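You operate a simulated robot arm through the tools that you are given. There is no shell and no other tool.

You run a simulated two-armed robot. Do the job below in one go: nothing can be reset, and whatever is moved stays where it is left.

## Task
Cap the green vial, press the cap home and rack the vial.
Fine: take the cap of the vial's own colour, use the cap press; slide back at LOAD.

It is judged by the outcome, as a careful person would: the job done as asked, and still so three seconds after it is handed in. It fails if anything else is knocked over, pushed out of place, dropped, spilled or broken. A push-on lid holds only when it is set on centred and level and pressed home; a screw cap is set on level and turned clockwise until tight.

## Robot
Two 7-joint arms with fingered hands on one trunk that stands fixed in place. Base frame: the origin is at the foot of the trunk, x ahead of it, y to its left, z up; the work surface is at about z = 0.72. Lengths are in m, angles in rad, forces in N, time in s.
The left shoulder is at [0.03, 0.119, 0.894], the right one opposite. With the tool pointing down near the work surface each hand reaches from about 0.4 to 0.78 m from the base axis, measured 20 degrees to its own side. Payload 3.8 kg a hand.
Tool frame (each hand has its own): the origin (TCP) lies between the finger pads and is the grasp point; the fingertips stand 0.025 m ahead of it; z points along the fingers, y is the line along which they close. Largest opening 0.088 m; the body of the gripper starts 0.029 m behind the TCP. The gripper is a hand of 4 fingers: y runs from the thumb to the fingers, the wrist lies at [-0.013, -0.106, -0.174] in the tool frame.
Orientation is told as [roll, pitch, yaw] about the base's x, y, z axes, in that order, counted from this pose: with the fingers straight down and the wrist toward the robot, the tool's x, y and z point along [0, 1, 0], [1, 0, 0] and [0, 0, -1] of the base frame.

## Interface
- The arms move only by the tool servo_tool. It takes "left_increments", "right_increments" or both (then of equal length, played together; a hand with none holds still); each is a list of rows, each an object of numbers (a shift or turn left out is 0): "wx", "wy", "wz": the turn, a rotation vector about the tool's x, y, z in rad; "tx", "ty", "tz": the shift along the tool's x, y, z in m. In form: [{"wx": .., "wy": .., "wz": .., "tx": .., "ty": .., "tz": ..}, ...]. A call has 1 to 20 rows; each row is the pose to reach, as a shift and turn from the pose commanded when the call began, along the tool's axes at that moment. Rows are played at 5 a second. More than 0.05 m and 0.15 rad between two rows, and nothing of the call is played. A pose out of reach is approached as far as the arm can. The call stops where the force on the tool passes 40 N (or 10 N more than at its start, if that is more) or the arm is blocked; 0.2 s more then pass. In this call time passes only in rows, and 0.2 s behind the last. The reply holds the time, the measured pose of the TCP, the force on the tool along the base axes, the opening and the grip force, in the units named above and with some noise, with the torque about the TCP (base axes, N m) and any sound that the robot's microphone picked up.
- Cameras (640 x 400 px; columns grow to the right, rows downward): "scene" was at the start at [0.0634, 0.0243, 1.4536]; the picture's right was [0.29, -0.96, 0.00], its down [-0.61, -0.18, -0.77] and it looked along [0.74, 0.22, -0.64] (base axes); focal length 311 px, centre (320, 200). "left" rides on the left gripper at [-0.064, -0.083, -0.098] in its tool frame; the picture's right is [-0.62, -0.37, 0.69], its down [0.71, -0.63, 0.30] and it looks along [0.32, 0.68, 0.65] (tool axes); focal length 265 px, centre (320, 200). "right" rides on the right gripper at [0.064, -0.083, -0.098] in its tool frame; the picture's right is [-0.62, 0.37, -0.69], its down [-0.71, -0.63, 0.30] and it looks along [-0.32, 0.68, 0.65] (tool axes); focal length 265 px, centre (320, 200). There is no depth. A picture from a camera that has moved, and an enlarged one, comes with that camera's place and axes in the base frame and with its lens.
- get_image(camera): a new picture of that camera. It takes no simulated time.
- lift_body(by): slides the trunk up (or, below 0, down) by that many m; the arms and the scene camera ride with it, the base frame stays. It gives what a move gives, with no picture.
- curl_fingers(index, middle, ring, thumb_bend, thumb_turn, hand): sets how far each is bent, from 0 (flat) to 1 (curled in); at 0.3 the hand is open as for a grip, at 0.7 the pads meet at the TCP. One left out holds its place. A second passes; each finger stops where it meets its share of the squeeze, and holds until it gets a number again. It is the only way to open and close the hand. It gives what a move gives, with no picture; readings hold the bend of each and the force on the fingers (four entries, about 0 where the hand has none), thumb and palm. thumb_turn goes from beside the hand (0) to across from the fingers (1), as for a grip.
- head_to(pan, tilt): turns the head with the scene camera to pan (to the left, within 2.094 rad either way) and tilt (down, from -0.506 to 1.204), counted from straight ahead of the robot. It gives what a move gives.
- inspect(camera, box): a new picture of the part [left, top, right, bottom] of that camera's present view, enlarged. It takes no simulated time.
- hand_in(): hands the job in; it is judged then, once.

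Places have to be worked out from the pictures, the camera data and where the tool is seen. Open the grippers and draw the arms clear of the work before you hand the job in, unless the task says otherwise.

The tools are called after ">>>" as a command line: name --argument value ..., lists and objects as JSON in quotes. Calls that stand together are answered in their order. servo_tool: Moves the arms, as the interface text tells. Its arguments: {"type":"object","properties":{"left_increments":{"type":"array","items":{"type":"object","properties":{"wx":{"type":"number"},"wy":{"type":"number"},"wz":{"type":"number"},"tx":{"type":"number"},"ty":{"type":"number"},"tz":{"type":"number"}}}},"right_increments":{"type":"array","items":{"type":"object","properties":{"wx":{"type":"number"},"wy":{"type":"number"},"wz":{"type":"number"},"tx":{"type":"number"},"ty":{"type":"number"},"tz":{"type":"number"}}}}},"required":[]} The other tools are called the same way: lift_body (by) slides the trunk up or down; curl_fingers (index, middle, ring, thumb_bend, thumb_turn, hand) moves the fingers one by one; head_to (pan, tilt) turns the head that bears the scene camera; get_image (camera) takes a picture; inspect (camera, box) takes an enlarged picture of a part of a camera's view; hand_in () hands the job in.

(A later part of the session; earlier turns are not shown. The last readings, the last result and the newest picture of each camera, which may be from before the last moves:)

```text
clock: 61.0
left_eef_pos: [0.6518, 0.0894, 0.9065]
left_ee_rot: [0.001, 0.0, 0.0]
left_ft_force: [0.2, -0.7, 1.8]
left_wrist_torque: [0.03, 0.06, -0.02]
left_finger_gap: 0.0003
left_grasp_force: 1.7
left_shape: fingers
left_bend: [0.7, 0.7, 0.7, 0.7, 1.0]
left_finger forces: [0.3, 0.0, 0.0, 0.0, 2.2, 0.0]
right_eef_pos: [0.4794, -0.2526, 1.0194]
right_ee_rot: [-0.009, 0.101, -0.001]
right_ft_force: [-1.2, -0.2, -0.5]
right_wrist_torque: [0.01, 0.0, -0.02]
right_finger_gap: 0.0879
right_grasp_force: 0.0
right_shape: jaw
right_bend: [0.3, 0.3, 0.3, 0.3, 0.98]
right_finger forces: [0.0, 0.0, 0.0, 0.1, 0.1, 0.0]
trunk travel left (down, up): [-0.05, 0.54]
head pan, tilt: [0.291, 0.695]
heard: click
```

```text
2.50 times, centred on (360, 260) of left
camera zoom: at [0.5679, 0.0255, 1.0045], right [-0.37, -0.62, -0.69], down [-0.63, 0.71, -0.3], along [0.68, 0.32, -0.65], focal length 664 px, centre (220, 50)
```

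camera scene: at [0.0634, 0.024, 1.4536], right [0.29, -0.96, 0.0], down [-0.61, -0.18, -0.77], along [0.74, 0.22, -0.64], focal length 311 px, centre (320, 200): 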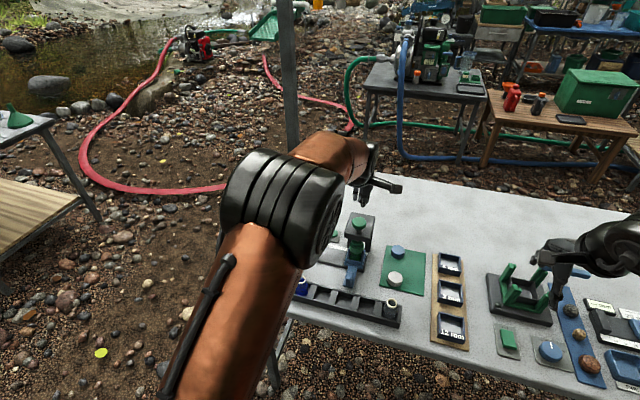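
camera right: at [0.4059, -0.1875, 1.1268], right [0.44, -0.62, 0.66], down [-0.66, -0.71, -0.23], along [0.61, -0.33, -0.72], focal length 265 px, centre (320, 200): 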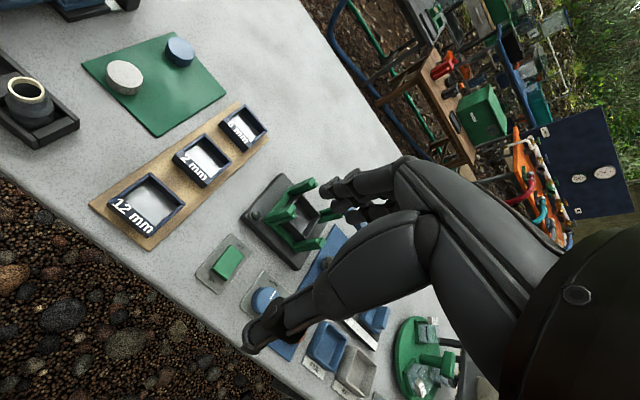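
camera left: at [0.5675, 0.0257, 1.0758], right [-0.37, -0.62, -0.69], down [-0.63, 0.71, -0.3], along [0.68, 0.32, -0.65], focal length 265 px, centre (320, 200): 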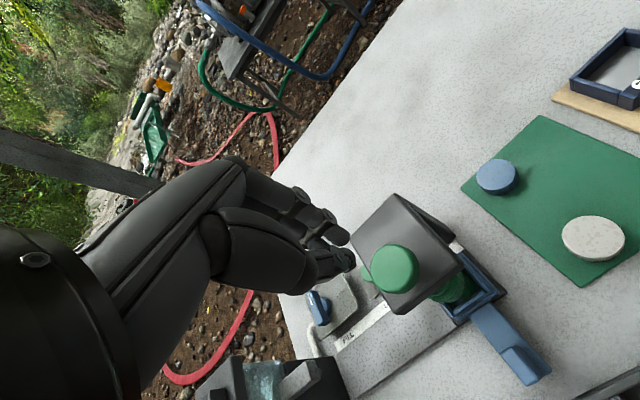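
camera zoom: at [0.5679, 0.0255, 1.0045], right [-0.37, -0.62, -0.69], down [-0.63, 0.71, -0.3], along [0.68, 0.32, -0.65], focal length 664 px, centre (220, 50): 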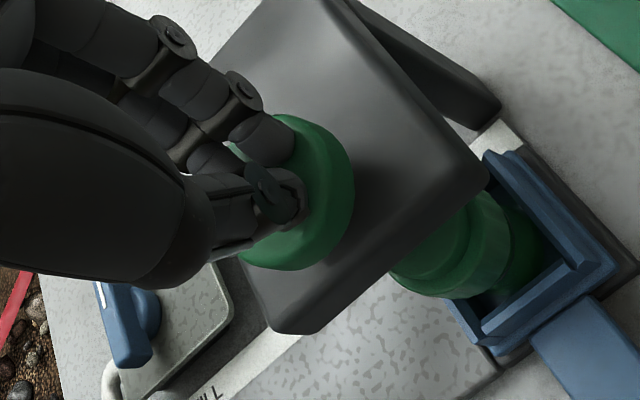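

A click was heard at z = 0.9065. I'll keep pressing to see whether there's more travel or whether it firms up.

>>> servo_tool --left_increments '[{"tz": 0.001}, {"tz": 0.002}, {"tz": 0.003}]'

```text
clock: 61.8
left_eef_pos: [0.6525, 0.0874, 0.9051]
left_ee_rot: [0.0, -0.005, -0.001]
left_ft_force: [-1.5, 0.7, 10.9]
left_wrist_torque: [-0.01, 0.18, -0.01]
left_finger_gap: 0.0002
left_grasp_force: 5.6
left_shape: fingers
left_bend: [0.7, 0.7, 0.7, 0.7, 1.0]
left_finger forces: [1.2, 0.4, 0.0, 0.0, 9.7, 0.1]
right_eef_pos: [0.4779, -0.2522, 1.0223]
right_ee_rot: [-0.008, 0.102, -0.002]
right_ft_force: [-0.1, 0.2, -0.7]
right_wrist_torque: [0.0, -0.01, 0.03]
right_finger_gap: 0.0879
right_grasp_force: 0.0
right_shape: jaw
right_bend: [0.3, 0.3, 0.3, 0.3, 0.98]
right_finger forces: [0.0, 0.1, 0.1, 0.0, 0.0, 0.0]
trunk travel left (down, up): [-0.05, 0.54]
head pan, tilt: [0.291, 0.695]
heard: snap
```

A snap was heard as the force reached 11 N, which is likely the cap seating. I'll press a little more to confirm it's bottomed out firmly.

>>> servo_tool --left_increments '[{"tz": 0.001}, {"tz": 0.002}, {"tz": 0.003}]'

>>> inspect --camera "scene" --box '[330, 190, 390, 270]'

```text
clock: 62.6
left_eef_pos: [0.6523, 0.0873, 0.9048]
left_ee_rot: [-0.002, -0.009, 0.001]
left_ft_force: [-2.3, 1.6, 30.1]
left_wrist_torque: [-0.08, 0.19, 0.01]
left_finger_gap: 0.0
left_grasp_force: 15.3
left_shape: fingers
left_bend: [0.7, 0.7, 0.7, 0.7, 1.0]
left_finger forces: [7.0, 1.1, 0.0, 0.1, 22.6, 0.1]
right_eef_pos: [0.4772, -0.2523, 1.0227]
right_ee_rot: [-0.007, 0.099, 0.0]
right_ft_force: [-0.1, 0.5, 0.7]
right_wrist_torque: [0.01, 0.01, -0.01]
right_finger_gap: 0.0881
right_grasp_force: 0.1
right_shape: jaw
right_bend: [0.3, 0.3, 0.3, 0.3, 0.98]
right_finger forces: [0.0, 0.1, 0.0, 0.0, 0.0, 0.1]
trunk travel left (down, up): [-0.05, 0.54]
head pan, tilt: [0.291, 0.695]
```

```text
5.00 times, centred on (360, 230) of scene
camera zoom: at [0.0595, 0.0237, 1.454], right [0.29, -0.96, 0.0], down [-0.61, -0.18, -0.77], along [0.74, 0.22, -0.64], focal length 1553 px, centre (120, 50)
```

zoom: 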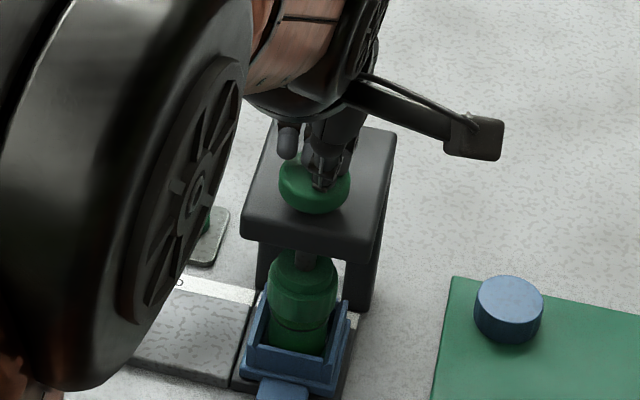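

It's firm at 30 N with no further travel, so the cap is home. I'll raise the hand gently and check that the plunger comes back up.

>>> servo_tool --left_increments '[{"tz": -0.003}, {"tz": -0.006}, {"tz": -0.012}, {"tz": -0.03}, {"tz": -0.06}, {"tz": -0.08}]'

>>> get_image --camera "left"

>>> inspect --camera "scene" --box '[320, 190, 390, 290]'

```text
clock: 64.0
left_eef_pos: [0.6508, 0.0879, 0.9794]
left_ee_rot: [0.001, 0.001, 0.0]
left_ft_force: [-0.2, 0.6, 0.1]
left_wrist_torque: [0.01, 0.0, 0.02]
left_finger_gap: 0.0
left_grasp_force: 0.1
left_shape: fingers
left_bend: [0.7, 0.7, 0.7, 0.7, 1.0]
left_finger forces: [0.0, 0.1, 0.1, 0.1, 0.1, 0.0]
right_eef_pos: [0.4794, -0.2525, 1.0196]
right_ee_rot: [-0.006, 0.102, -0.002]
right_ft_force: [-0.8, -0.6, 0.6]
right_wrist_torque: [0.03, 0.0, 0.0]
right_finger_gap: 0.0882
right_grasp_force: 0.1
right_shape: jaw
right_bend: [0.3, 0.3, 0.3, 0.3, 0.98]
right_finger forces: [0.0, 0.1, 0.0, 0.0, 0.0, 0.0]
trunk travel left (down, up): [-0.05, 0.54]
head pan, tilt: [0.291, 0.695]
```

```text
taken
camera left: at [0.5675, 0.0248, 1.0781], right [-0.37, -0.62, -0.69], down [-0.63, 0.72, -0.3], along [0.68, 0.32, -0.65], focal length 265 px, centre (320, 200)
```

left: 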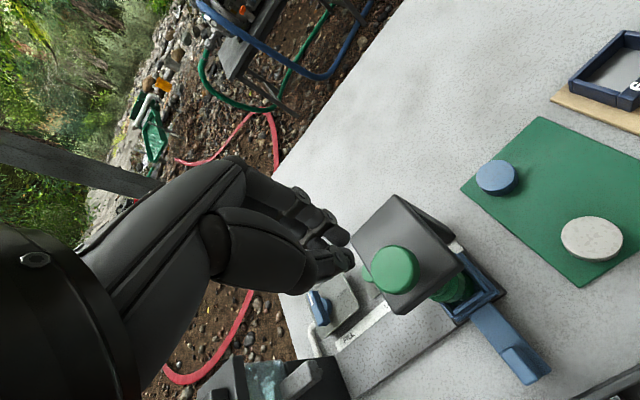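

```text
4.00 times, centred on (355, 240) of scene
camera zoom: at [0.0633, 0.024, 1.4536], right [0.29, -0.96, 0.0], down [-0.61, -0.18, -0.77], along [0.74, 0.22, -0.64], focal length 1242 px, centre (180, 40)
```

zoom: 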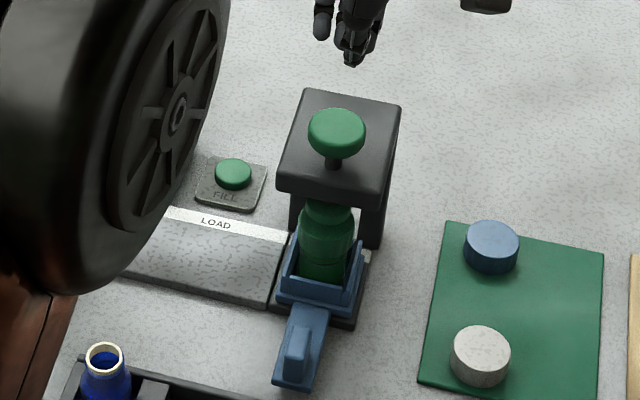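

The plunger has sprung back up. I'll zoom to check the gap between pad and cap, and locate the handle for the return slide.

>>> inspect --camera "scene" --box '[340, 230, 370, 256]'

>>> inspect --camera "scene" --box '[336, 250, 372, 290]'

```text
15.38 times, centred on (355, 243) of scene
camera zoom: at [0.0633, 0.024, 1.4536], right [0.29, -0.96, 0.0], down [-0.61, -0.18, -0.77], along [0.74, 0.22, -0.64], focal length 4778 px, centre (-218, -462)
```

zoom: 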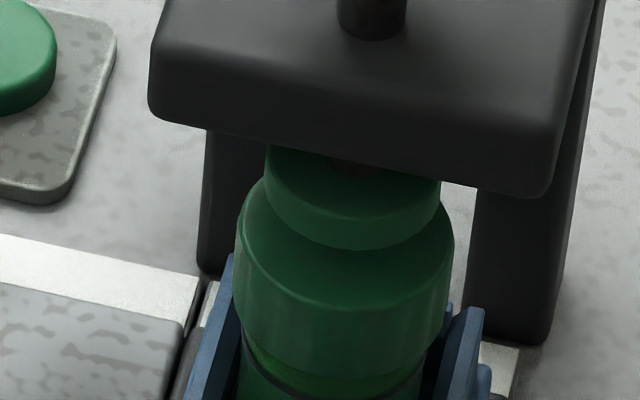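

```text
10.00 times, centred on (354, 270) of scene
camera zoom: at [0.0633, 0.024, 1.4536], right [0.29, -0.96, 0.0], down [-0.61, -0.18, -0.77], along [0.74, 0.22, -0.64], focal length 3106 px, centre (-20, -500)
```

zoom: 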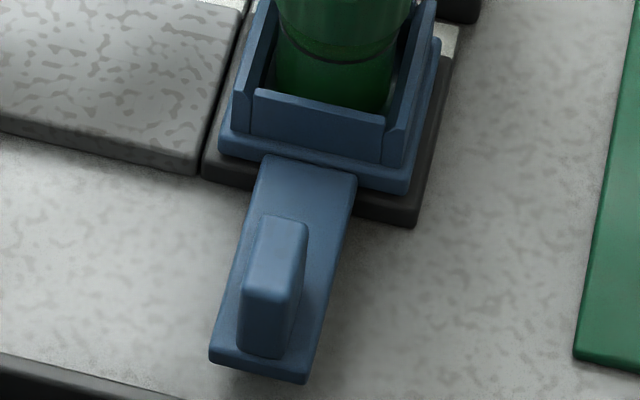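

The pad, cap and vial are aligned, and the handle block is now at about [0.562, 0.093]. I'll open the hand and go back to pinch the handle for the return to LOAD.

>>> curl_fingers --hand "left" --index 0.48 --middle 0.48 --ring 0.48 --thumb_bend 0.48

>>> servo_tool --left_increments '[{"ty": -0.03}, {"ty": -0.065}, {"ty": -0.1, "tx": 0.003}, {"ty": -0.1, "tx": 0.006, "tz": 0.03}, {"ty": -0.1, "tx": 0.006, "tz": 0.07}, {"ty": -0.1, "tx": 0.006, "tz": 0.11}, {"ty": -0.1, "tx": 0.006, "tz": 0.145}, {"ty": -0.1, "tx": 0.006, "tz": 0.158}, {"ty": -0.086, "tx": 0.006, "tz": 0.158}]'

>>> inspect --camera "left" --box '[240, 120, 480, 340]'

```text
clock: 65.0
left_eef_pos: [0.6519, 0.089, 0.9809]
left_ee_rot: [0.0, 0.0, -0.001]
left_ft_force: [0.0, 0.5, -0.1]
left_wrist_torque: [-0.01, -0.03, -0.02]
left_finger_gap: 0.0455
left_grasp_force: 0.2
left_shape: fingers
left_bend: [0.48, 0.48, 0.48, 0.48, 1.0]
left_finger forces: [0.0, 0.1, 0.0, 0.0, 0.0, 0.0]
right_eef_pos: [0.4805, -0.2521, 1.0197]
right_ee_rot: [-0.008, 0.1, -0.002]
right_ft_force: [-0.4, 0.4, -0.1]
right_wrist_torque: [0.0, 0.02, 0.03]
right_finger_gap: 0.0878
right_grasp_force: 0.1
right_shape: jaw
right_bend: [0.3, 0.3, 0.3, 0.3, 0.98]
right_finger forces: [0.1, 0.0, 0.1, 0.1, 0.1, 0.0]
trunk travel left (down, up): [-0.05, 0.54]
head pan, tilt: [0.291, 0.695]
```

```text
clock: 67.0
left_eef_pos: [0.5667, 0.095, 0.8217]
left_ee_rot: [0.0, 0.0, 0.001]
left_ft_force: [-0.3, 0.4, 1.1]
left_wrist_torque: [0.0, 0.03, -0.04]
left_finger_gap: 0.0455
left_grasp_force: 0.1
left_shape: fingers
left_bend: [0.48, 0.48, 0.48, 0.48, 1.0]
left_finger forces: [0.0, 0.0, 0.1, 0.0, 0.1, 0.0]
right_eef_pos: [0.4798, -0.253, 1.0193]
right_ee_rot: [-0.006, 0.104, -0.001]
right_ft_force: [-0.8, -0.5, 0.1]
right_wrist_torque: [0.05, 0.0, 0.0]
right_finger_gap: 0.0878
right_grasp_force: 0.1
right_shape: jaw
right_bend: [0.3, 0.3, 0.3, 0.3, 0.98]
right_finger forces: [0.1, 0.1, 0.1, 0.1, 0.0, 0.0]
trunk travel left (down, up): [-0.05, 0.54]
head pan, tilt: [0.291, 0.695]
```

```text
1.82 times, centred on (360, 230) of left
camera zoom: at [0.4826, 0.0315, 0.92], right [-0.37, -0.62, -0.69], down [-0.63, 0.71, -0.3], along [0.68, 0.32, -0.65], focal length 483 px, centre (247, 146)
```

zoom: 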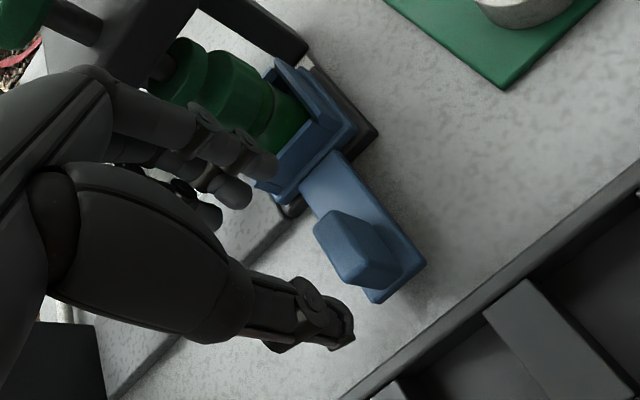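

I'll shift to y ≈ 0.088 so that the index finger can rest on the -y side of the block (the pushing side for +y), then lower and pinch.

>>> servo_tool --left_increments '[{"tx": -0.004, "tz": 0.0}, {"tx": -0.007, "tz": 0.01}, {"tx": -0.007, "tz": 0.02}, {"tx": -0.007, "tz": 0.031}]'

>>> curl_fingers --hand "left" --index 0.56 --middle 0.55 --ring 0.52 --thumb_bend 0.62

>>> inspect --camera "left" --box '[240, 150, 440, 330]'

```text
clock: 68.0
left_eef_pos: [0.5656, 0.0874, 0.7902]
left_ee_rot: [-0.001, 0.0, 0.0]
left_ft_force: [0.9, -0.2, 0.4]
left_wrist_torque: [0.03, -0.03, -0.01]
left_finger_gap: 0.0455
left_grasp_force: 0.1
left_shape: fingers
left_bend: [0.48, 0.48, 0.48, 0.48, 1.0]
left_finger forces: [0.1, 0.0, 0.0, 0.0, 0.0, 0.0]
right_eef_pos: [0.48, -0.2518, 1.0203]
right_ee_rot: [-0.007, 0.103, -0.002]
right_ft_force: [1.1, -0.1, -0.9]
right_wrist_torque: [0.01, -0.04, 0.01]
right_finger_gap: 0.0882
right_grasp_force: 0.1
right_shape: jaw
right_bend: [0.3, 0.3, 0.3, 0.3, 0.98]
right_finger forces: [0.1, 0.0, 0.0, 0.1, 0.0, 0.1]
trunk travel left (down, up): [-0.05, 0.54]
head pan, tilt: [0.291, 0.695]
```

```text
clock: 69.0
left_eef_pos: [0.5663, 0.0879, 0.7908]
left_ee_rot: [0.001, -0.001, 0.0]
left_ft_force: [0.8, 0.4, -0.6]
left_wrist_torque: [0.01, 0.01, -0.02]
left_finger_gap: 0.0223
left_grasp_force: 0.8
left_shape: fingers
left_bend: [0.56, 0.54, 0.52, 0.62, 1.0]
left_finger forces: [0.0, 0.8, 0.0, 0.1, 0.0, 0.1]
right_eef_pos: [0.4788, -0.2527, 1.0199]
right_ee_rot: [-0.008, 0.101, -0.002]
right_ft_force: [0.0, -0.3, 0.6]
right_wrist_torque: [-0.01, 0.0, 0.0]
right_finger_gap: 0.0881
right_grasp_force: 0.1
right_shape: jaw
right_bend: [0.3, 0.3, 0.3, 0.3, 0.98]
right_finger forces: [0.0, 0.0, 0.0, 0.0, 0.0, 0.1]
trunk travel left (down, up): [-0.05, 0.54]
head pan, tilt: [0.291, 0.695]
```

```text
2.22 times, centred on (340, 240) of left
camera zoom: at [0.4825, 0.0243, 0.8887], right [-0.37, -0.62, -0.69], down [-0.63, 0.71, -0.3], along [0.68, 0.32, -0.65], focal length 590 px, centre (276, 111)
```

zoom: 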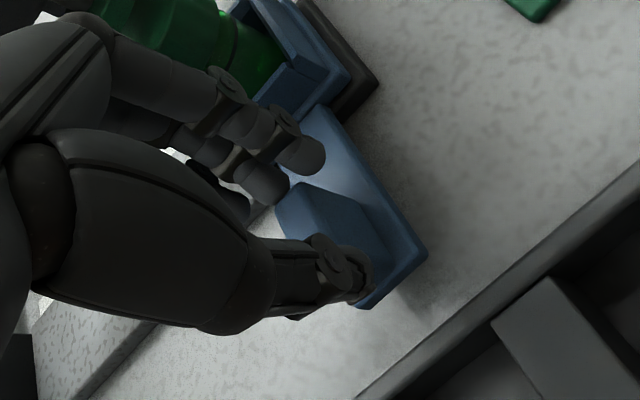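

The middle finger touches the block. I'll close the thumb, and curl the index further so it sits behind the -y side.

>>> curl_fingers --hand "left" --index 0.68 --middle 0.62 --ring 0.52 --thumb_bend 0.72

>>> inspect --camera "left" --box '[240, 150, 440, 330]'

```text
clock: 70.0
left_eef_pos: [0.5665, 0.0875, 0.7894]
left_ee_rot: [0.0, 0.0, 0.001]
left_ft_force: [0.2, 0.0, 1.8]
left_wrist_torque: [0.01, 0.01, -0.07]
left_finger_gap: 0.0063
left_grasp_force: 4.1
left_shape: fingers
left_bend: [0.68, 0.56, 0.52, 0.66, 1.0]
left_finger forces: [0.0, 4.7, 0.0, 0.0, 4.8, 0.0]
right_eef_pos: [0.4788, -0.253, 1.0205]
right_ee_rot: [-0.006, 0.101, -0.003]
right_ft_force: [-0.2, 0.1, 0.2]
right_wrist_torque: [0.0, 0.01, -0.02]
right_finger_gap: 0.0879
right_grasp_force: 0.1
right_shape: jaw
right_bend: [0.3, 0.3, 0.3, 0.3, 0.98]
right_finger forces: [0.0, 0.1, 0.0, 0.0, 0.1, 0.0]
trunk travel left (down, up): [-0.05, 0.54]
head pan, tilt: [0.291, 0.695]
```

```text
2.22 times, centred on (340, 240) of left
camera zoom: at [0.4822, 0.0242, 0.8889], right [-0.37, -0.62, -0.69], down [-0.63, 0.71, -0.3], along [0.68, 0.32, -0.65], focal length 590 px, centre (276, 111)
```

zoom: 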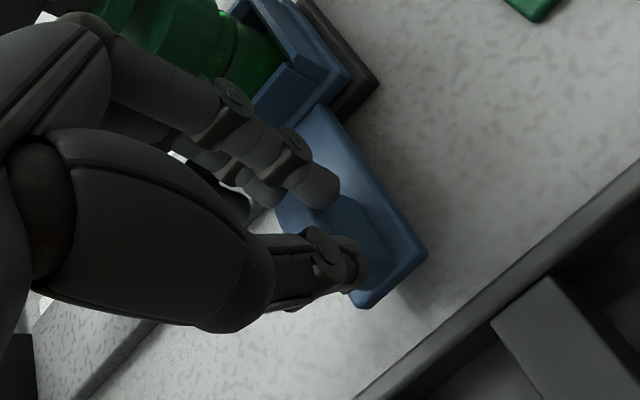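

The thumb and middle pinch at 4.8 N with the index behind the -y side. Now I slide toward +y (LOAD), starting with 10 mm.

>>> servo_tool --left_increments '[{"tx": 0.003}, {"tx": 0.006}, {"tx": 0.01}]'

>>> inspect --camera "left" --box '[220, 110, 440, 330]'

```text
clock: 70.8
left_eef_pos: [0.5661, 0.0976, 0.7905]
left_ee_rot: [0.0, -0.001, -0.001]
left_ft_force: [-0.5, -1.6, 1.7]
left_wrist_torque: [-0.04, 0.0, -0.05]
left_finger_gap: 0.0067
left_grasp_force: 4.4
left_shape: fingers
left_bend: [0.68, 0.56, 0.52, 0.66, 1.0]
left_finger forces: [0.1, 4.9, 0.0, 0.1, 4.4, 0.0]
right_eef_pos: [0.4792, -0.2524, 1.0201]
right_ee_rot: [-0.006, 0.101, -0.001]
right_ft_force: [-0.1, -0.4, 0.3]
right_wrist_torque: [0.01, 0.01, -0.01]
right_finger_gap: 0.0879
right_grasp_force: 0.0
right_shape: jaw
right_bend: [0.3, 0.3, 0.3, 0.3, 0.98]
right_finger forces: [0.0, 0.0, 0.0, 0.0, 0.0, 0.0]
trunk travel left (down, up): [-0.05, 0.54]
head pan, tilt: [0.291, 0.695]
```

```text
1.82 times, centred on (330, 220) of left
camera zoom: at [0.4822, 0.0346, 0.889], right [-0.37, -0.62, -0.69], down [-0.63, 0.71, -0.3], along [0.68, 0.32, -0.65], focal length 483 px, centre (302, 164)
```

zoom: 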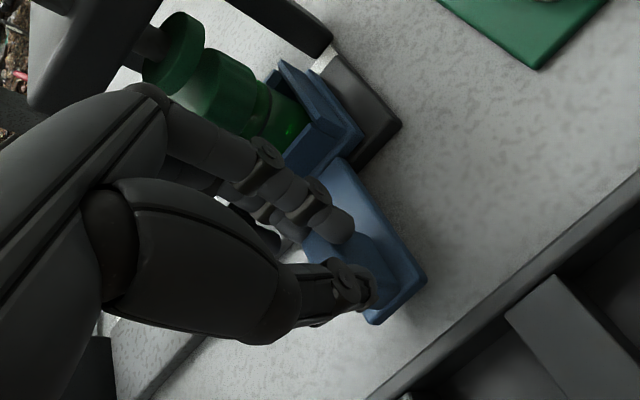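

The carriage follows smoothly. I'll continue 50 mm toward LOAD.

>>> servo_tool --left_increments '[{"tx": 0.004}, {"tx": 0.008}, {"tx": 0.012}, {"tx": 0.016}, {"tx": 0.02}, {"tx": 0.024}, {"tx": 0.028}, {"tx": 0.032}, {"tx": 0.036}, {"tx": 0.04}, {"tx": 0.044}, {"tx": 0.048}]'

>>> inspect --camera "left" --box '[220, 110, 440, 330]'

>>> inspect --camera "scene" --box '[300, 200, 380, 280]'

```text
clock: 73.4
left_eef_pos: [0.5663, 0.1453, 0.7911]
left_ee_rot: [-0.001, 0.0, -0.001]
left_ft_force: [-0.9, 0.2, 1.9]
left_wrist_torque: [-0.04, 0.03, -0.02]
left_finger_gap: 0.0064
left_grasp_force: 4.6
left_shape: fingers
left_bend: [0.68, 0.56, 0.52, 0.66, 1.0]
left_finger forces: [0.1, 4.5, 0.0, 0.1, 5.0, 0.0]
right_eef_pos: [0.4788, -0.2531, 1.0207]
right_ee_rot: [-0.006, 0.101, -0.001]
right_ft_force: [0.2, -0.1, -0.5]
right_wrist_torque: [0.02, -0.02, -0.01]
right_finger_gap: 0.0879
right_grasp_force: 0.0
right_shape: jaw
right_bend: [0.3, 0.3, 0.3, 0.3, 0.98]
right_finger forces: [0.0, 0.1, 0.0, 0.1, 0.0, 0.0]
trunk travel left (down, up): [-0.05, 0.54]
head pan, tilt: [0.291, 0.695]
```

```text
1.82 times, centred on (330, 220) of left
camera zoom: at [0.4823, 0.0823, 0.8892], right [-0.37, -0.62, -0.69], down [-0.63, 0.71, -0.3], along [0.68, 0.32, -0.65], focal length 483 px, centre (302, 164)
```

zoom: 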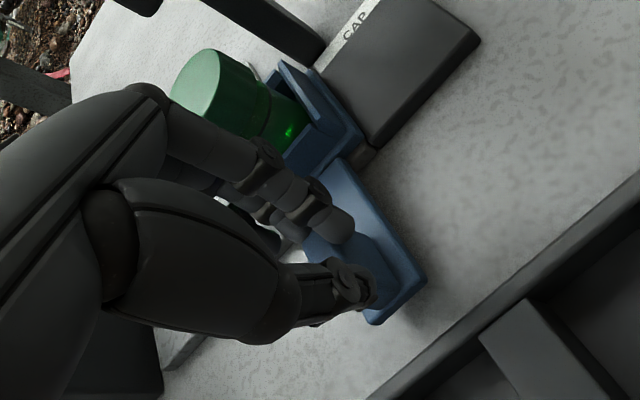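

```text
5.00 times, centred on (340, 240) of scene
camera zoom: at [0.0632, 0.024, 1.4536], right [0.29, -0.96, 0.0], down [-0.61, -0.18, -0.77], along [0.74, 0.22, -0.64], focal length 1553 px, centre (220, 0)
```

zoom: 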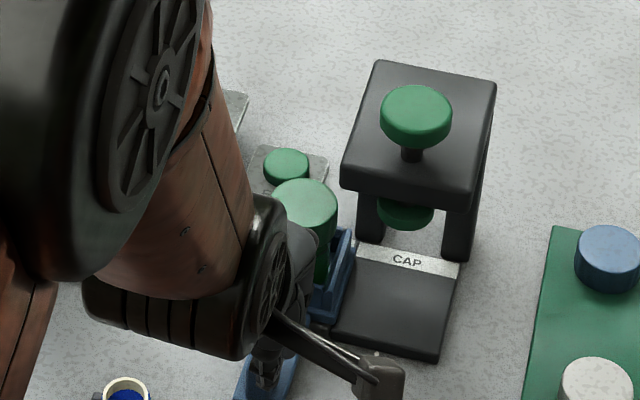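

About 29–33 mm remain compared with the initial picture. I'll move 24 mm more, then fine-tune.

>>> servo_tool --left_increments '[{"tx": 0.004}, {"tx": 0.008}, {"tx": 0.012}, {"tx": 0.016}, {"tx": 0.02}, {"tx": 0.024}]'

>>> inspect --camera "scene" --box '[300, 200, 380, 280]'

```text
clock: 74.8
left_eef_pos: [0.5659, 0.1711, 0.7906]
left_ee_rot: [-0.001, 0.002, 0.0]
left_ft_force: [-1.2, 0.7, 2.2]
left_wrist_torque: [0.01, 0.04, -0.07]
left_finger_gap: 0.0062
left_grasp_force: 5.5
left_shape: fingers
left_bend: [0.68, 0.56, 0.52, 0.66, 1.0]
left_finger forces: [0.1, 4.8, 0.1, 0.1, 5.4, 0.0]
right_eef_pos: [0.4797, -0.252, 1.02]
right_ee_rot: [-0.006, 0.101, -0.003]
right_ft_force: [0.7, -0.2, 0.1]
right_wrist_torque: [-0.01, -0.04, 0.0]
right_finger_gap: 0.0881
right_grasp_force: 0.0
right_shape: jaw
right_bend: [0.3, 0.3, 0.3, 0.3, 0.98]
right_finger forces: [0.0, 0.1, 0.0, 0.1, 0.0, 0.1]
trunk travel left (down, up): [-0.05, 0.54]
head pan, tilt: [0.291, 0.695]
```

```text
5.00 times, centred on (340, 240) of scene
camera zoom: at [0.0631, 0.0242, 1.4536], right [0.29, -0.96, 0.0], down [-0.61, -0.18, -0.77], along [0.74, 0.22, -0.64], focal length 1553 px, centre (220, 0)
```

zoom: 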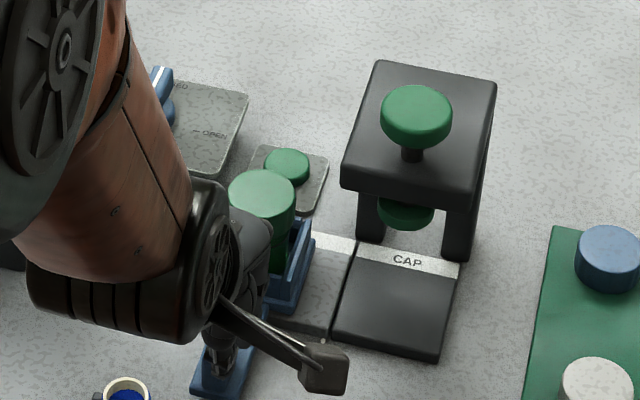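

I'll compare against the earlier 16× reference view of the carriage at LOAD (right wall top at 480 px).

>>> inspect --camera "scene" --box '[310, 230, 342, 250]'

>>> inspect --camera "scene" --box '[312, 224, 348, 250]'

```text
16.00 times, centred on (326, 240) of scene
camera zoom: at [0.0631, 0.0242, 1.4536], right [0.29, -0.96, 0.0], down [-0.61, -0.18, -0.77], along [0.74, 0.22, -0.64], focal length 4969 px, centre (224, -440)
```

zoom: 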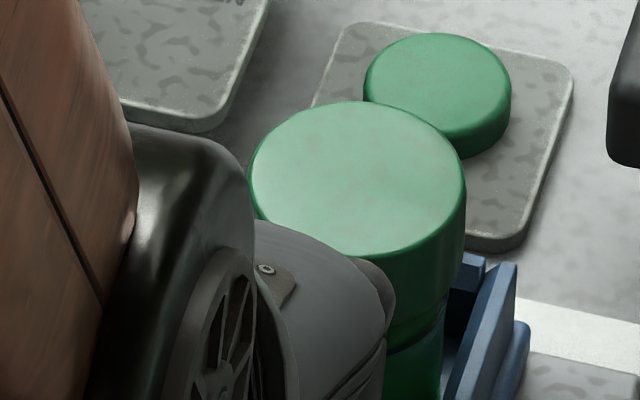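

```text
15.38 times, centred on (330, 237) of scene
camera zoom: at [0.0631, 0.0242, 1.4536], right [0.29, -0.96, 0.0], down [-0.61, -0.18, -0.77], along [0.74, 0.22, -0.64], focal length 4778 px, centre (166, -369)
```

zoom: 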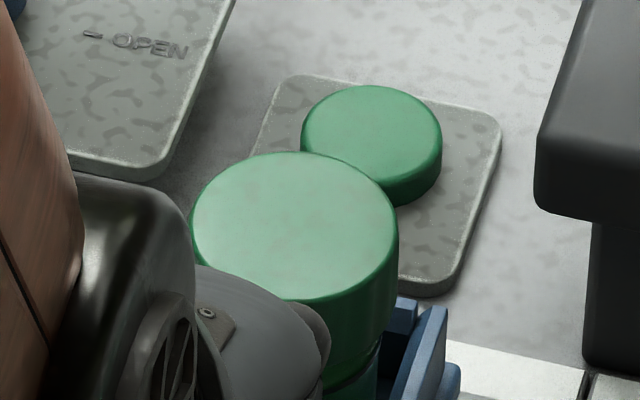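

The carriage is about 7 mm short of its LOAD reference (wall corner 446 px vs 410 px). I'll move 5 mm in small rows and re-check.

>>> servo_tool --left_increments '[{"tx": 0.001}, {"tx": 0.002}, {"tx": 0.003}, {"tx": 0.004}, {"tx": 0.005}]'

>>> inspect --camera "scene" --box '[312, 224, 348, 250]'

```text
clock: 76.0
left_eef_pos: [0.5656, 0.1764, 0.7913]
left_ee_rot: [-0.001, 0.001, -0.001]
left_ft_force: [-0.9, 0.8, 2.0]
left_wrist_torque: [0.06, 0.02, -0.01]
left_finger_gap: 0.006
left_grasp_force: 4.6
left_shape: fingers
left_bend: [0.68, 0.56, 0.52, 0.66, 1.0]
left_finger forces: [0.1, 4.8, 0.0, 0.0, 4.9, 0.1]
right_eef_pos: [0.4792, -0.2525, 1.0212]
right_ee_rot: [-0.008, 0.102, -0.002]
right_ft_force: [-0.7, 0.8, 0.8]
right_wrist_torque: [0.03, -0.02, -0.01]
right_finger_gap: 0.0878
right_grasp_force: 0.0
right_shape: jaw
right_bend: [0.3, 0.3, 0.3, 0.3, 0.98]
right_finger forces: [0.0, 0.0, 0.0, 0.0, 0.0, 0.1]
trunk travel left (down, up): [-0.05, 0.54]
head pan, tilt: [0.291, 0.695]
```

```text
15.38 times, centred on (330, 237) of scene
camera zoom: at [0.0632, 0.0242, 1.4536], right [0.29, -0.96, 0.0], down [-0.61, -0.18, -0.77], along [0.74, 0.22, -0.64], focal length 4778 px, centre (166, -369)
```

zoom: 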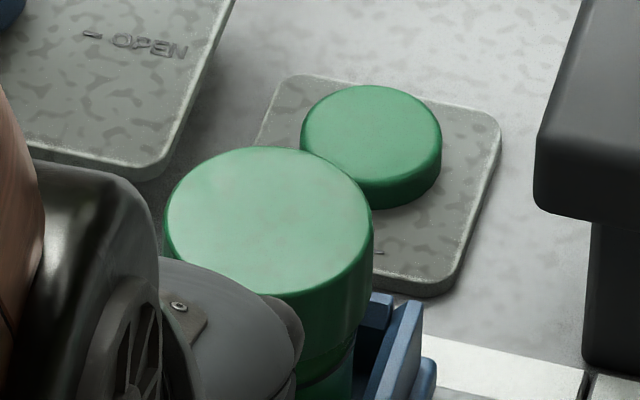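

There are 2–2.5 mm to go. I'll move 2.2 mm more.

>>> servo_tool --left_increments '[{"tx": 0.001}, {"tx": 0.0023}]'

>>> inspect --camera "scene" --box '[312, 224, 348, 250]'

```text
clock: 76.6
left_eef_pos: [0.5667, 0.1774, 0.7909]
left_ee_rot: [0.001, 0.0, 0.001]
left_ft_force: [-0.4, 0.4, 1.4]
left_wrist_torque: [-0.03, 0.04, -0.02]
left_finger_gap: 0.0063
left_grasp_force: 4.9
left_shape: fingers
left_bend: [0.68, 0.56, 0.52, 0.66, 1.0]
left_finger forces: [0.0, 4.5, 0.1, 0.1, 4.7, 0.1]
right_eef_pos: [0.4794, -0.2519, 1.0209]
right_ee_rot: [-0.006, 0.101, -0.001]
right_ft_force: [0.8, 0.2, 0.0]
right_wrist_torque: [0.0, -0.04, -0.02]
right_finger_gap: 0.088
right_grasp_force: 0.0
right_shape: jaw
right_bend: [0.3, 0.3, 0.3, 0.3, 0.98]
right_finger forces: [0.0, 0.0, 0.0, 0.0, 0.0, 0.0]
trunk travel left (down, up): [-0.05, 0.54]
head pan, tilt: [0.291, 0.695]
```

```text
15.38 times, centred on (330, 237) of scene
camera zoom: at [0.0632, 0.024, 1.4536], right [0.29, -0.96, 0.0], down [-0.61, -0.18, -0.77], along [0.74, 0.22, -0.64], focal length 4778 px, centre (166, -369)
```

zoom: 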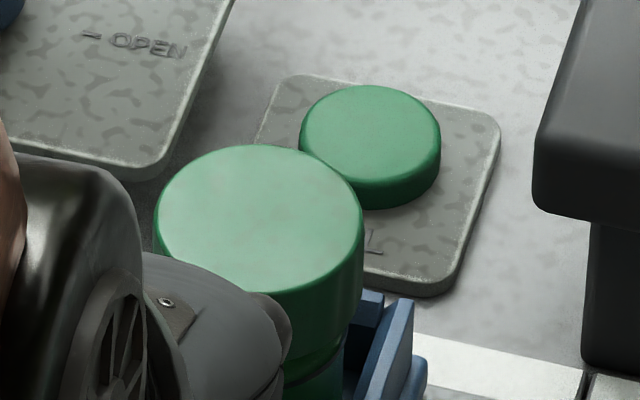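

The wall corner is now at 412 px vs the 410 px reference, so the carriage is at LOAD within half a millimetre. I'll release the handle.

>>> curl_fingers --hand "left" --index 0.48 --middle 0.48 --ring 0.48 --thumb_bend 0.48

>>> servo_tool --left_increments '[{"tz": -0.012}, {"tz": -0.03}, {"tz": -0.05, "ty": -0.01}, {"tz": -0.08, "ty": -0.01}, {"tz": -0.12, "ty": -0.01}]'

>>> inspect --camera "scene" --box '[312, 224, 348, 250]'

>>> get_image --camera "left"

```text
clock: 77.6
left_eef_pos: [0.566, 0.1781, 0.7904]
left_ee_rot: [-0.001, 0.0, 0.001]
left_ft_force: [0.2, 0.6, -0.1]
left_wrist_torque: [-0.01, 0.02, 0.02]
left_finger_gap: 0.0453
left_grasp_force: 0.0
left_shape: fingers
left_bend: [0.48, 0.48, 0.48, 0.48, 1.0]
left_finger forces: [0.1, 0.0, 0.0, 0.0, 0.0, 0.1]
right_eef_pos: [0.48, -0.2527, 1.0211]
right_ee_rot: [-0.008, 0.102, 0.0]
right_ft_force: [-0.9, -0.3, 0.5]
right_wrist_torque: [0.0, 0.0, -0.01]
right_finger_gap: 0.0884
right_grasp_force: 0.0
right_shape: jaw
right_bend: [0.3, 0.3, 0.3, 0.3, 0.98]
right_finger forces: [0.1, 0.0, 0.0, 0.1, 0.0, 0.0]
trunk travel left (down, up): [-0.05, 0.54]
head pan, tilt: [0.291, 0.695]
```

```text
clock: 78.8
left_eef_pos: [0.5565, 0.1758, 0.9113]
left_ee_rot: [0.0, 0.001, -0.001]
left_ft_force: [-1.1, 0.1, 0.2]
left_wrist_torque: [0.05, 0.02, 0.01]
left_finger_gap: 0.0454
left_grasp_force: 0.1
left_shape: fingers
left_bend: [0.48, 0.48, 0.48, 0.48, 1.0]
left_finger forces: [0.1, 0.0, 0.1, 0.1, 0.0, 0.1]
right_eef_pos: [0.4785, -0.2525, 1.0205]
right_ee_rot: [-0.008, 0.101, 0.0]
right_ft_force: [-0.4, 0.0, 0.2]
right_wrist_torque: [-0.02, 0.01, 0.02]
right_finger_gap: 0.088
right_grasp_force: 0.0
right_shape: jaw
right_bend: [0.3, 0.3, 0.3, 0.3, 0.98]
right_finger forces: [0.0, 0.1, 0.1, 0.0, 0.0, 0.0]
trunk travel left (down, up): [-0.05, 0.54]
head pan, tilt: [0.291, 0.695]
```

```text
15.38 times, centred on (330, 237) of scene
camera zoom: at [0.0627, 0.0239, 1.4536], right [0.29, -0.96, 0.0], down [-0.61, -0.18, -0.77], along [0.74, 0.22, -0.64], focal length 4778 px, centre (166, -369)
```

zoom: 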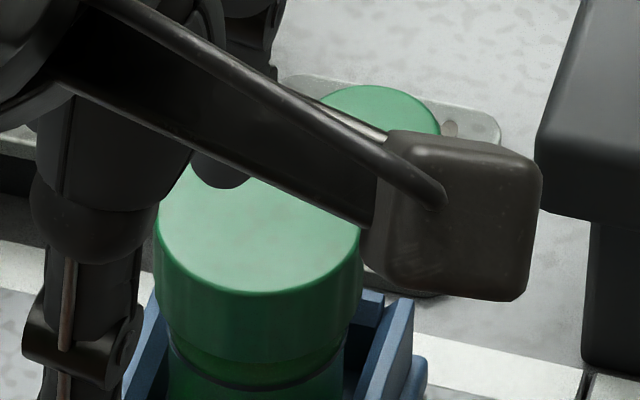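

```text
taken
camera left: at [0.4716, 0.1137, 1.0102], right [-0.37, -0.62, -0.69], down [-0.63, 0.71, -0.3], along [0.68, 0.32, -0.65], focal length 265 px, centre (320, 200)
```

left: 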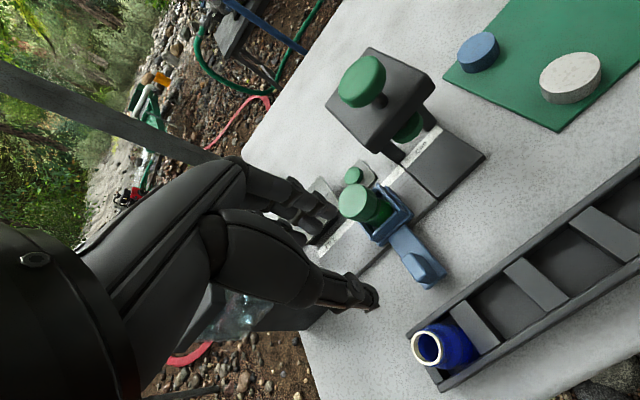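

The carriage stays at LOAD and the cap sits level and lower on the vial. I'll take the vial by the cap as before (yaw 0), opening a bit and moving above it.

>>> curl_fingers --hand "left" --index 0.4 --middle 0.4 --ring 0.4 --thumb_bend 0.4

>>> servo_tool --left_increments '[{"ty": 0.035, "tx": 0.001}, {"ty": 0.07, "tx": 0.002}, {"ty": 0.098, "tx": 0.0035}, {"ty": 0.098, "tx": 0.0035, "tz": 0.03}, {"ty": 0.098, "tx": 0.0035, "tz": 0.055}]'

>>> inspect --camera "left" --box '[260, 180, 480, 340]'

>>> inspect --camera "scene" --box '[308, 212, 348, 252]'

```text
clock: 79.8
left_eef_pos: [0.5573, 0.1779, 0.9119]
left_ee_rot: [0.0, -0.001, 0.001]
left_ft_force: [-0.2, 0.0, 0.0]
left_wrist_torque: [-0.02, 0.03, -0.02]
left_finger_gap: 0.063
left_grasp_force: 0.0
left_shape: fingers
left_bend: [0.4, 0.4, 0.4, 0.4, 0.99]
left_finger forces: [0.0, 0.1, 0.1, 0.0, 0.0, 0.0]
right_eef_pos: [0.4794, -0.2532, 1.0204]
right_ee_rot: [-0.008, 0.1, -0.001]
right_ft_force: [-0.4, 0.1, -0.2]
right_wrist_torque: [-0.02, -0.01, 0.01]
right_finger_gap: 0.0881
right_grasp_force: 0.0
right_shape: jaw
right_bend: [0.3, 0.3, 0.3, 0.3, 0.98]
right_finger forces: [0.0, 0.0, 0.1, 0.0, 0.0, 0.0]
trunk travel left (down, up): [-0.05, 0.54]
head pan, tilt: [0.291, 0.695]
```

```text
clock: 81.0
left_eef_pos: [0.6546, 0.1811, 0.8554]
left_ee_rot: [0.0, -0.002, 0.0]
left_ft_force: [-0.6, -0.2, 0.0]
left_wrist_torque: [0.02, 0.0, -0.03]
left_finger_gap: 0.0631
left_grasp_force: 0.0
left_shape: fingers
left_bend: [0.4, 0.4, 0.4, 0.4, 0.99]
left_finger forces: [0.0, 0.0, 0.0, 0.0, 0.0, 0.0]
right_eef_pos: [0.4786, -0.252, 1.0209]
right_ee_rot: [-0.008, 0.103, -0.001]
right_ft_force: [0.2, -0.3, -0.7]
right_wrist_torque: [-0.01, 0.01, -0.02]
right_finger_gap: 0.0883
right_grasp_force: 0.0
right_shape: jaw
right_bend: [0.3, 0.3, 0.3, 0.3, 0.98]
right_finger forces: [0.0, 0.0, 0.0, 0.1, 0.1, 0.0]
trunk travel left (down, up): [-0.05, 0.54]
head pan, tilt: [0.291, 0.695]
```

```text
2.50 times, centred on (370, 260) of left
camera zoom: at [0.5706, 0.1172, 0.9538], right [-0.37, -0.62, -0.69], down [-0.63, 0.71, -0.3], along [0.68, 0.32, -0.65], focal length 664 px, centre (195, 50)
```

zoom: 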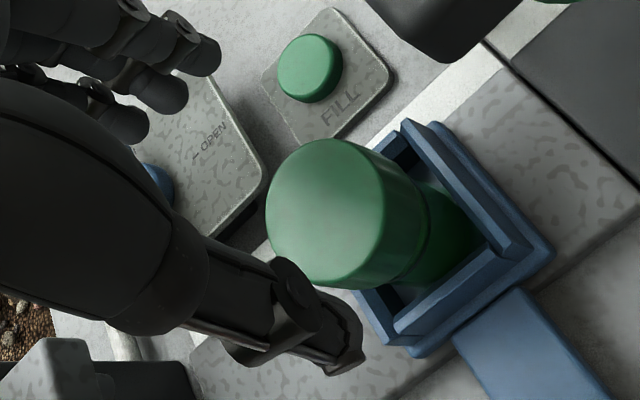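

```text
10.00 times, centred on (328, 232) of scene
camera zoom: at [0.0638, 0.0241, 1.4535], right [0.29, -0.96, 0.0], down [-0.61, -0.18, -0.77], along [0.73, 0.22, -0.64], focal length 3106 px, centre (240, -120)
```

zoom: 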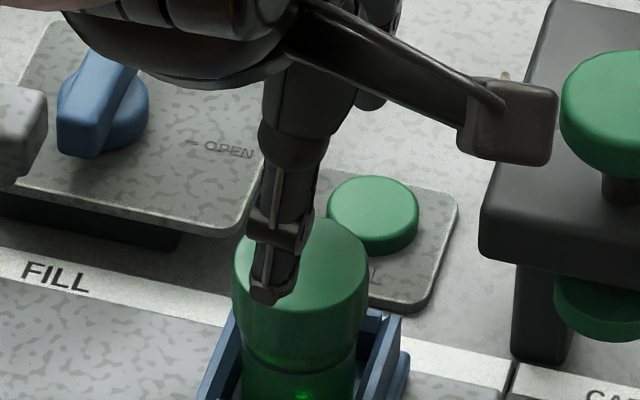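

The cap is centred between the open thumb and fingers. I'll lower to z ≈ 0.803 so the pads sit beside the cap and the tips stay above the nest walls.

>>> servo_tool --left_increments '[{"tz": 0.015, "tx": -0.0005}, {"tz": 0.03, "tx": -0.001}, {"tz": 0.042, "tx": -0.001}, {"tz": 0.052, "tx": -0.001}]'

>>> inspect --camera "left" --box '[260, 180, 480, 340]'

>>> inspect --camera "scene" --box '[308, 218, 348, 258]'

```text
clock: 82.0
left_eef_pos: [0.6549, 0.1789, 0.803]
left_ee_rot: [0.0, 0.0, 0.0]
left_ft_force: [0.7, 0.6, 0.1]
left_wrist_torque: [-0.02, -0.02, 0.02]
left_finger_gap: 0.0631
left_grasp_force: 0.1
left_shape: fingers
left_bend: [0.4, 0.4, 0.4, 0.4, 0.99]
left_finger forces: [0.0, 0.0, 0.1, 0.1, 0.0, 0.0]
right_eef_pos: [0.4799, -0.2523, 1.02]
right_ee_rot: [-0.007, 0.101, -0.003]
right_ft_force: [0.0, 0.0, 1.1]
right_wrist_torque: [0.01, -0.02, 0.04]
right_finger_gap: 0.088
right_grasp_force: 0.0
right_shape: jaw
right_bend: [0.3, 0.3, 0.3, 0.3, 0.98]
right_finger forces: [0.0, 0.0, 0.0, 0.0, 0.1, 0.0]
trunk travel left (down, up): [-0.05, 0.54]
head pan, tilt: [0.291, 0.695]
```

```text
2.50 times, centred on (370, 260) of left
camera zoom: at [0.5705, 0.1165, 0.9019], right [-0.37, -0.62, -0.69], down [-0.63, 0.71, -0.3], along [0.68, 0.32, -0.65], focal length 664 px, centre (195, 50)
```

zoom: 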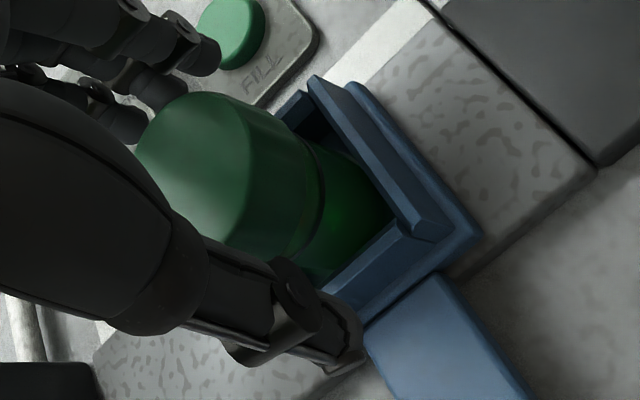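

```text
10.00 times, centred on (328, 238) of scene
camera zoom: at [0.0636, 0.0241, 1.4536], right [0.29, -0.96, 0.0], down [-0.61, -0.18, -0.77], along [0.74, 0.22, -0.64], focal length 3106 px, centre (240, -180)
```

zoom: 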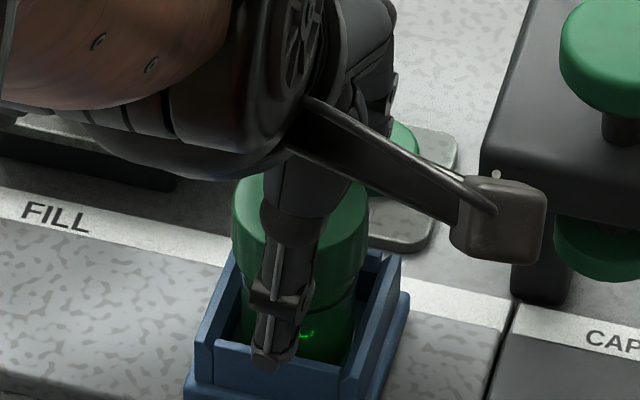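

I'm in position. I'll close in steps on the cap.

>>> curl_fingers --hand "left" --index 0.5 --middle 0.5 --ring 0.5 --thumb_bend 0.5

>>> curl_fingers --hand "left" --index 0.55 --middle 0.55 --ring 0.55 --thumb_bend 0.55

```text
clock: 83.0
left_eef_pos: [0.6533, 0.1802, 0.8032]
left_ee_rot: [0.0, 0.0, -0.002]
left_ft_force: [0.8, -0.4, 0.4]
left_wrist_torque: [0.0, 0.01, 0.01]
left_finger_gap: 0.0419
left_grasp_force: 0.0
left_shape: fingers
left_bend: [0.5, 0.5, 0.5, 0.5, 1.0]
left_finger forces: [0.0, 0.0, 0.0, 0.1, 0.0, 0.0]
right_eef_pos: [0.4801, -0.2524, 1.0207]
right_ee_rot: [-0.006, 0.101, -0.001]
right_ft_force: [-1.0, -0.4, 0.4]
right_wrist_torque: [0.0, 0.05, -0.03]
right_finger_gap: 0.088
right_grasp_force: 0.0
right_shape: jaw
right_bend: [0.3, 0.3, 0.3, 0.3, 0.98]
right_finger forces: [0.0, 0.0, 0.0, 0.0, 0.0, 0.0]
trunk travel left (down, up): [-0.05, 0.54]
head pan, tilt: [0.291, 0.695]
```

```text
clock: 84.0
left_eef_pos: [0.6546, 0.1801, 0.8037]
left_ee_rot: [0.001, 0.0, 0.001]
left_ft_force: [-0.6, -0.2, 0.7]
left_wrist_torque: [0.0, -0.01, 0.02]
left_finger_gap: 0.032
left_grasp_force: 0.0
left_shape: fingers
left_bend: [0.55, 0.54, 0.55, 0.54, 1.0]
left_finger forces: [0.0, 0.4, 0.1, 0.0, 0.4, 0.0]
right_eef_pos: [0.4799, -0.2531, 1.0218]
right_ee_rot: [-0.006, 0.099, -0.002]
right_ft_force: [0.0, -0.2, 0.0]
right_wrist_torque: [0.04, -0.02, 0.02]
right_finger_gap: 0.0884
right_grasp_force: 0.0
right_shape: jaw
right_bend: [0.3, 0.3, 0.3, 0.3, 0.98]
right_finger forces: [0.0, 0.0, 0.0, 0.0, 0.1, 0.0]
trunk travel left (down, up): [-0.05, 0.54]
head pan, tilt: [0.291, 0.695]
```

Both sides have just touched the cap evenly (0.4 N each). I'll squeeze firmly now.

>>> curl_fingers --hand "left" --index 0.66 --middle 0.66 --ring 0.6 --thumb_bend 0.66

>>> inspect --camera "left" --box '[260, 180, 480, 340]'

```text
clock: 85.0
left_eef_pos: [0.655, 0.1801, 0.8029]
left_ee_rot: [-0.001, 0.0, 0.001]
left_ft_force: [1.8, -0.3, -0.7]
left_wrist_torque: [-0.02, -0.13, -0.04]
left_finger_gap: 0.0284
left_grasp_force: 10.6
left_shape: fingers
left_bend: [0.58, 0.59, 0.6, 0.56, 1.0]
left_finger forces: [4.7, 5.8, 0.0, 0.0, 9.1, 0.0]
right_eef_pos: [0.48, -0.2524, 1.021]
right_ee_rot: [-0.008, 0.102, -0.002]
right_ft_force: [0.1, 0.3, -1.1]
right_wrist_torque: [-0.01, -0.01, 0.01]
right_finger_gap: 0.0878
right_grasp_force: 0.0
right_shape: jaw
right_bend: [0.3, 0.3, 0.3, 0.3, 0.98]
right_finger forces: [0.0, 0.0, 0.0, 0.1, 0.1, 0.1]
trunk travel left (down, up): [-0.05, 0.54]
head pan, tilt: [0.291, 0.695]
```

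```text
2.50 times, centred on (370, 260) of left
camera zoom: at [0.5706, 0.1163, 0.9021], right [-0.37, -0.62, -0.69], down [-0.63, 0.71, -0.3], along [0.68, 0.32, -0.65], focal length 664 px, centre (195, 50)
```

zoom: 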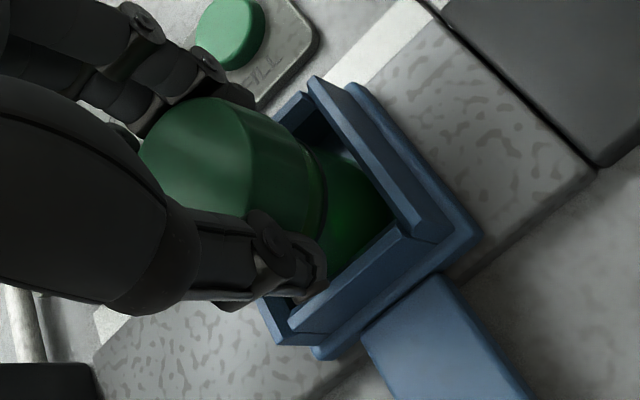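

The grip is 10.6 N and balanced. I'll lift slowly by 12 mm and check that the vial comes with the cap.

>>> servo_tool --left_increments '[{"tz": -0.002}, {"tz": -0.004}, {"tz": -0.007}, {"tz": -0.01}, {"tz": -0.012}]'

>>> inspect --camera "left" --box '[260, 180, 480, 340]'

>>> inspect --camera "scene" --box '[308, 218, 348, 258]'

```text
clock: 86.2
left_eef_pos: [0.6541, 0.1804, 0.8155]
left_ee_rot: [0.001, 0.001, -0.001]
left_ft_force: [2.0, 0.9, -1.1]
left_wrist_torque: [-0.01, -0.08, 0.03]
left_finger_gap: 0.0283
left_grasp_force: 9.5
left_shape: fingers
left_bend: [0.58, 0.59, 0.6, 0.56, 1.0]
left_finger forces: [4.6, 5.6, 0.0, 0.0, 8.9, 0.0]
right_eef_pos: [0.4797, -0.2518, 1.0211]
right_ee_rot: [-0.008, 0.104, -0.002]
right_ft_force: [0.4, -1.2, 0.2]
right_wrist_torque: [0.0, 0.02, -0.02]
right_finger_gap: 0.088
right_grasp_force: 0.1
right_shape: jaw
right_bend: [0.3, 0.3, 0.3, 0.3, 0.98]
right_finger forces: [0.1, 0.0, 0.1, 0.0, 0.0, 0.0]
trunk travel left (down, up): [-0.05, 0.54]
head pan, tilt: [0.291, 0.695]
```

```text
2.50 times, centred on (370, 260) of left
camera zoom: at [0.5707, 0.1162, 0.9139], right [-0.37, -0.62, -0.69], down [-0.63, 0.71, -0.3], along [0.68, 0.32, -0.65], focal length 664 px, centre (195, 50)
```

zoom: 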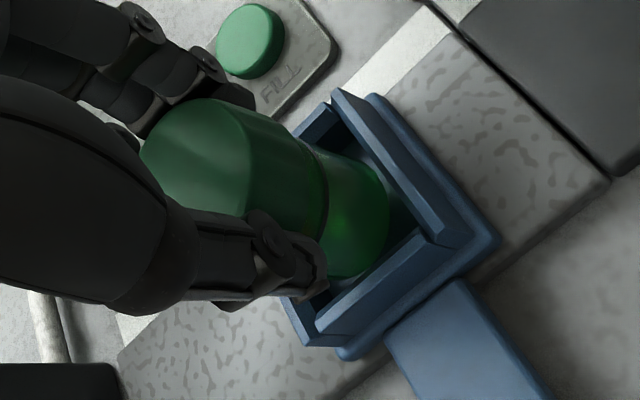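

```text
10.00 times, centred on (328, 238) of scene
camera zoom: at [0.0637, 0.0241, 1.4536], right [0.29, -0.96, 0.0], down [-0.61, -0.18, -0.77], along [0.73, 0.22, -0.64], focal length 3106 px, centre (240, -180)
```

zoom: 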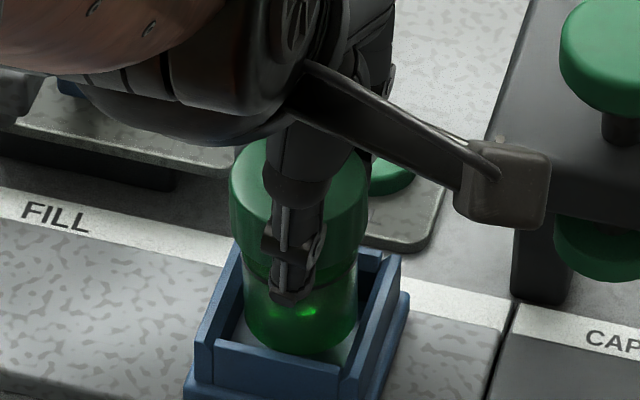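

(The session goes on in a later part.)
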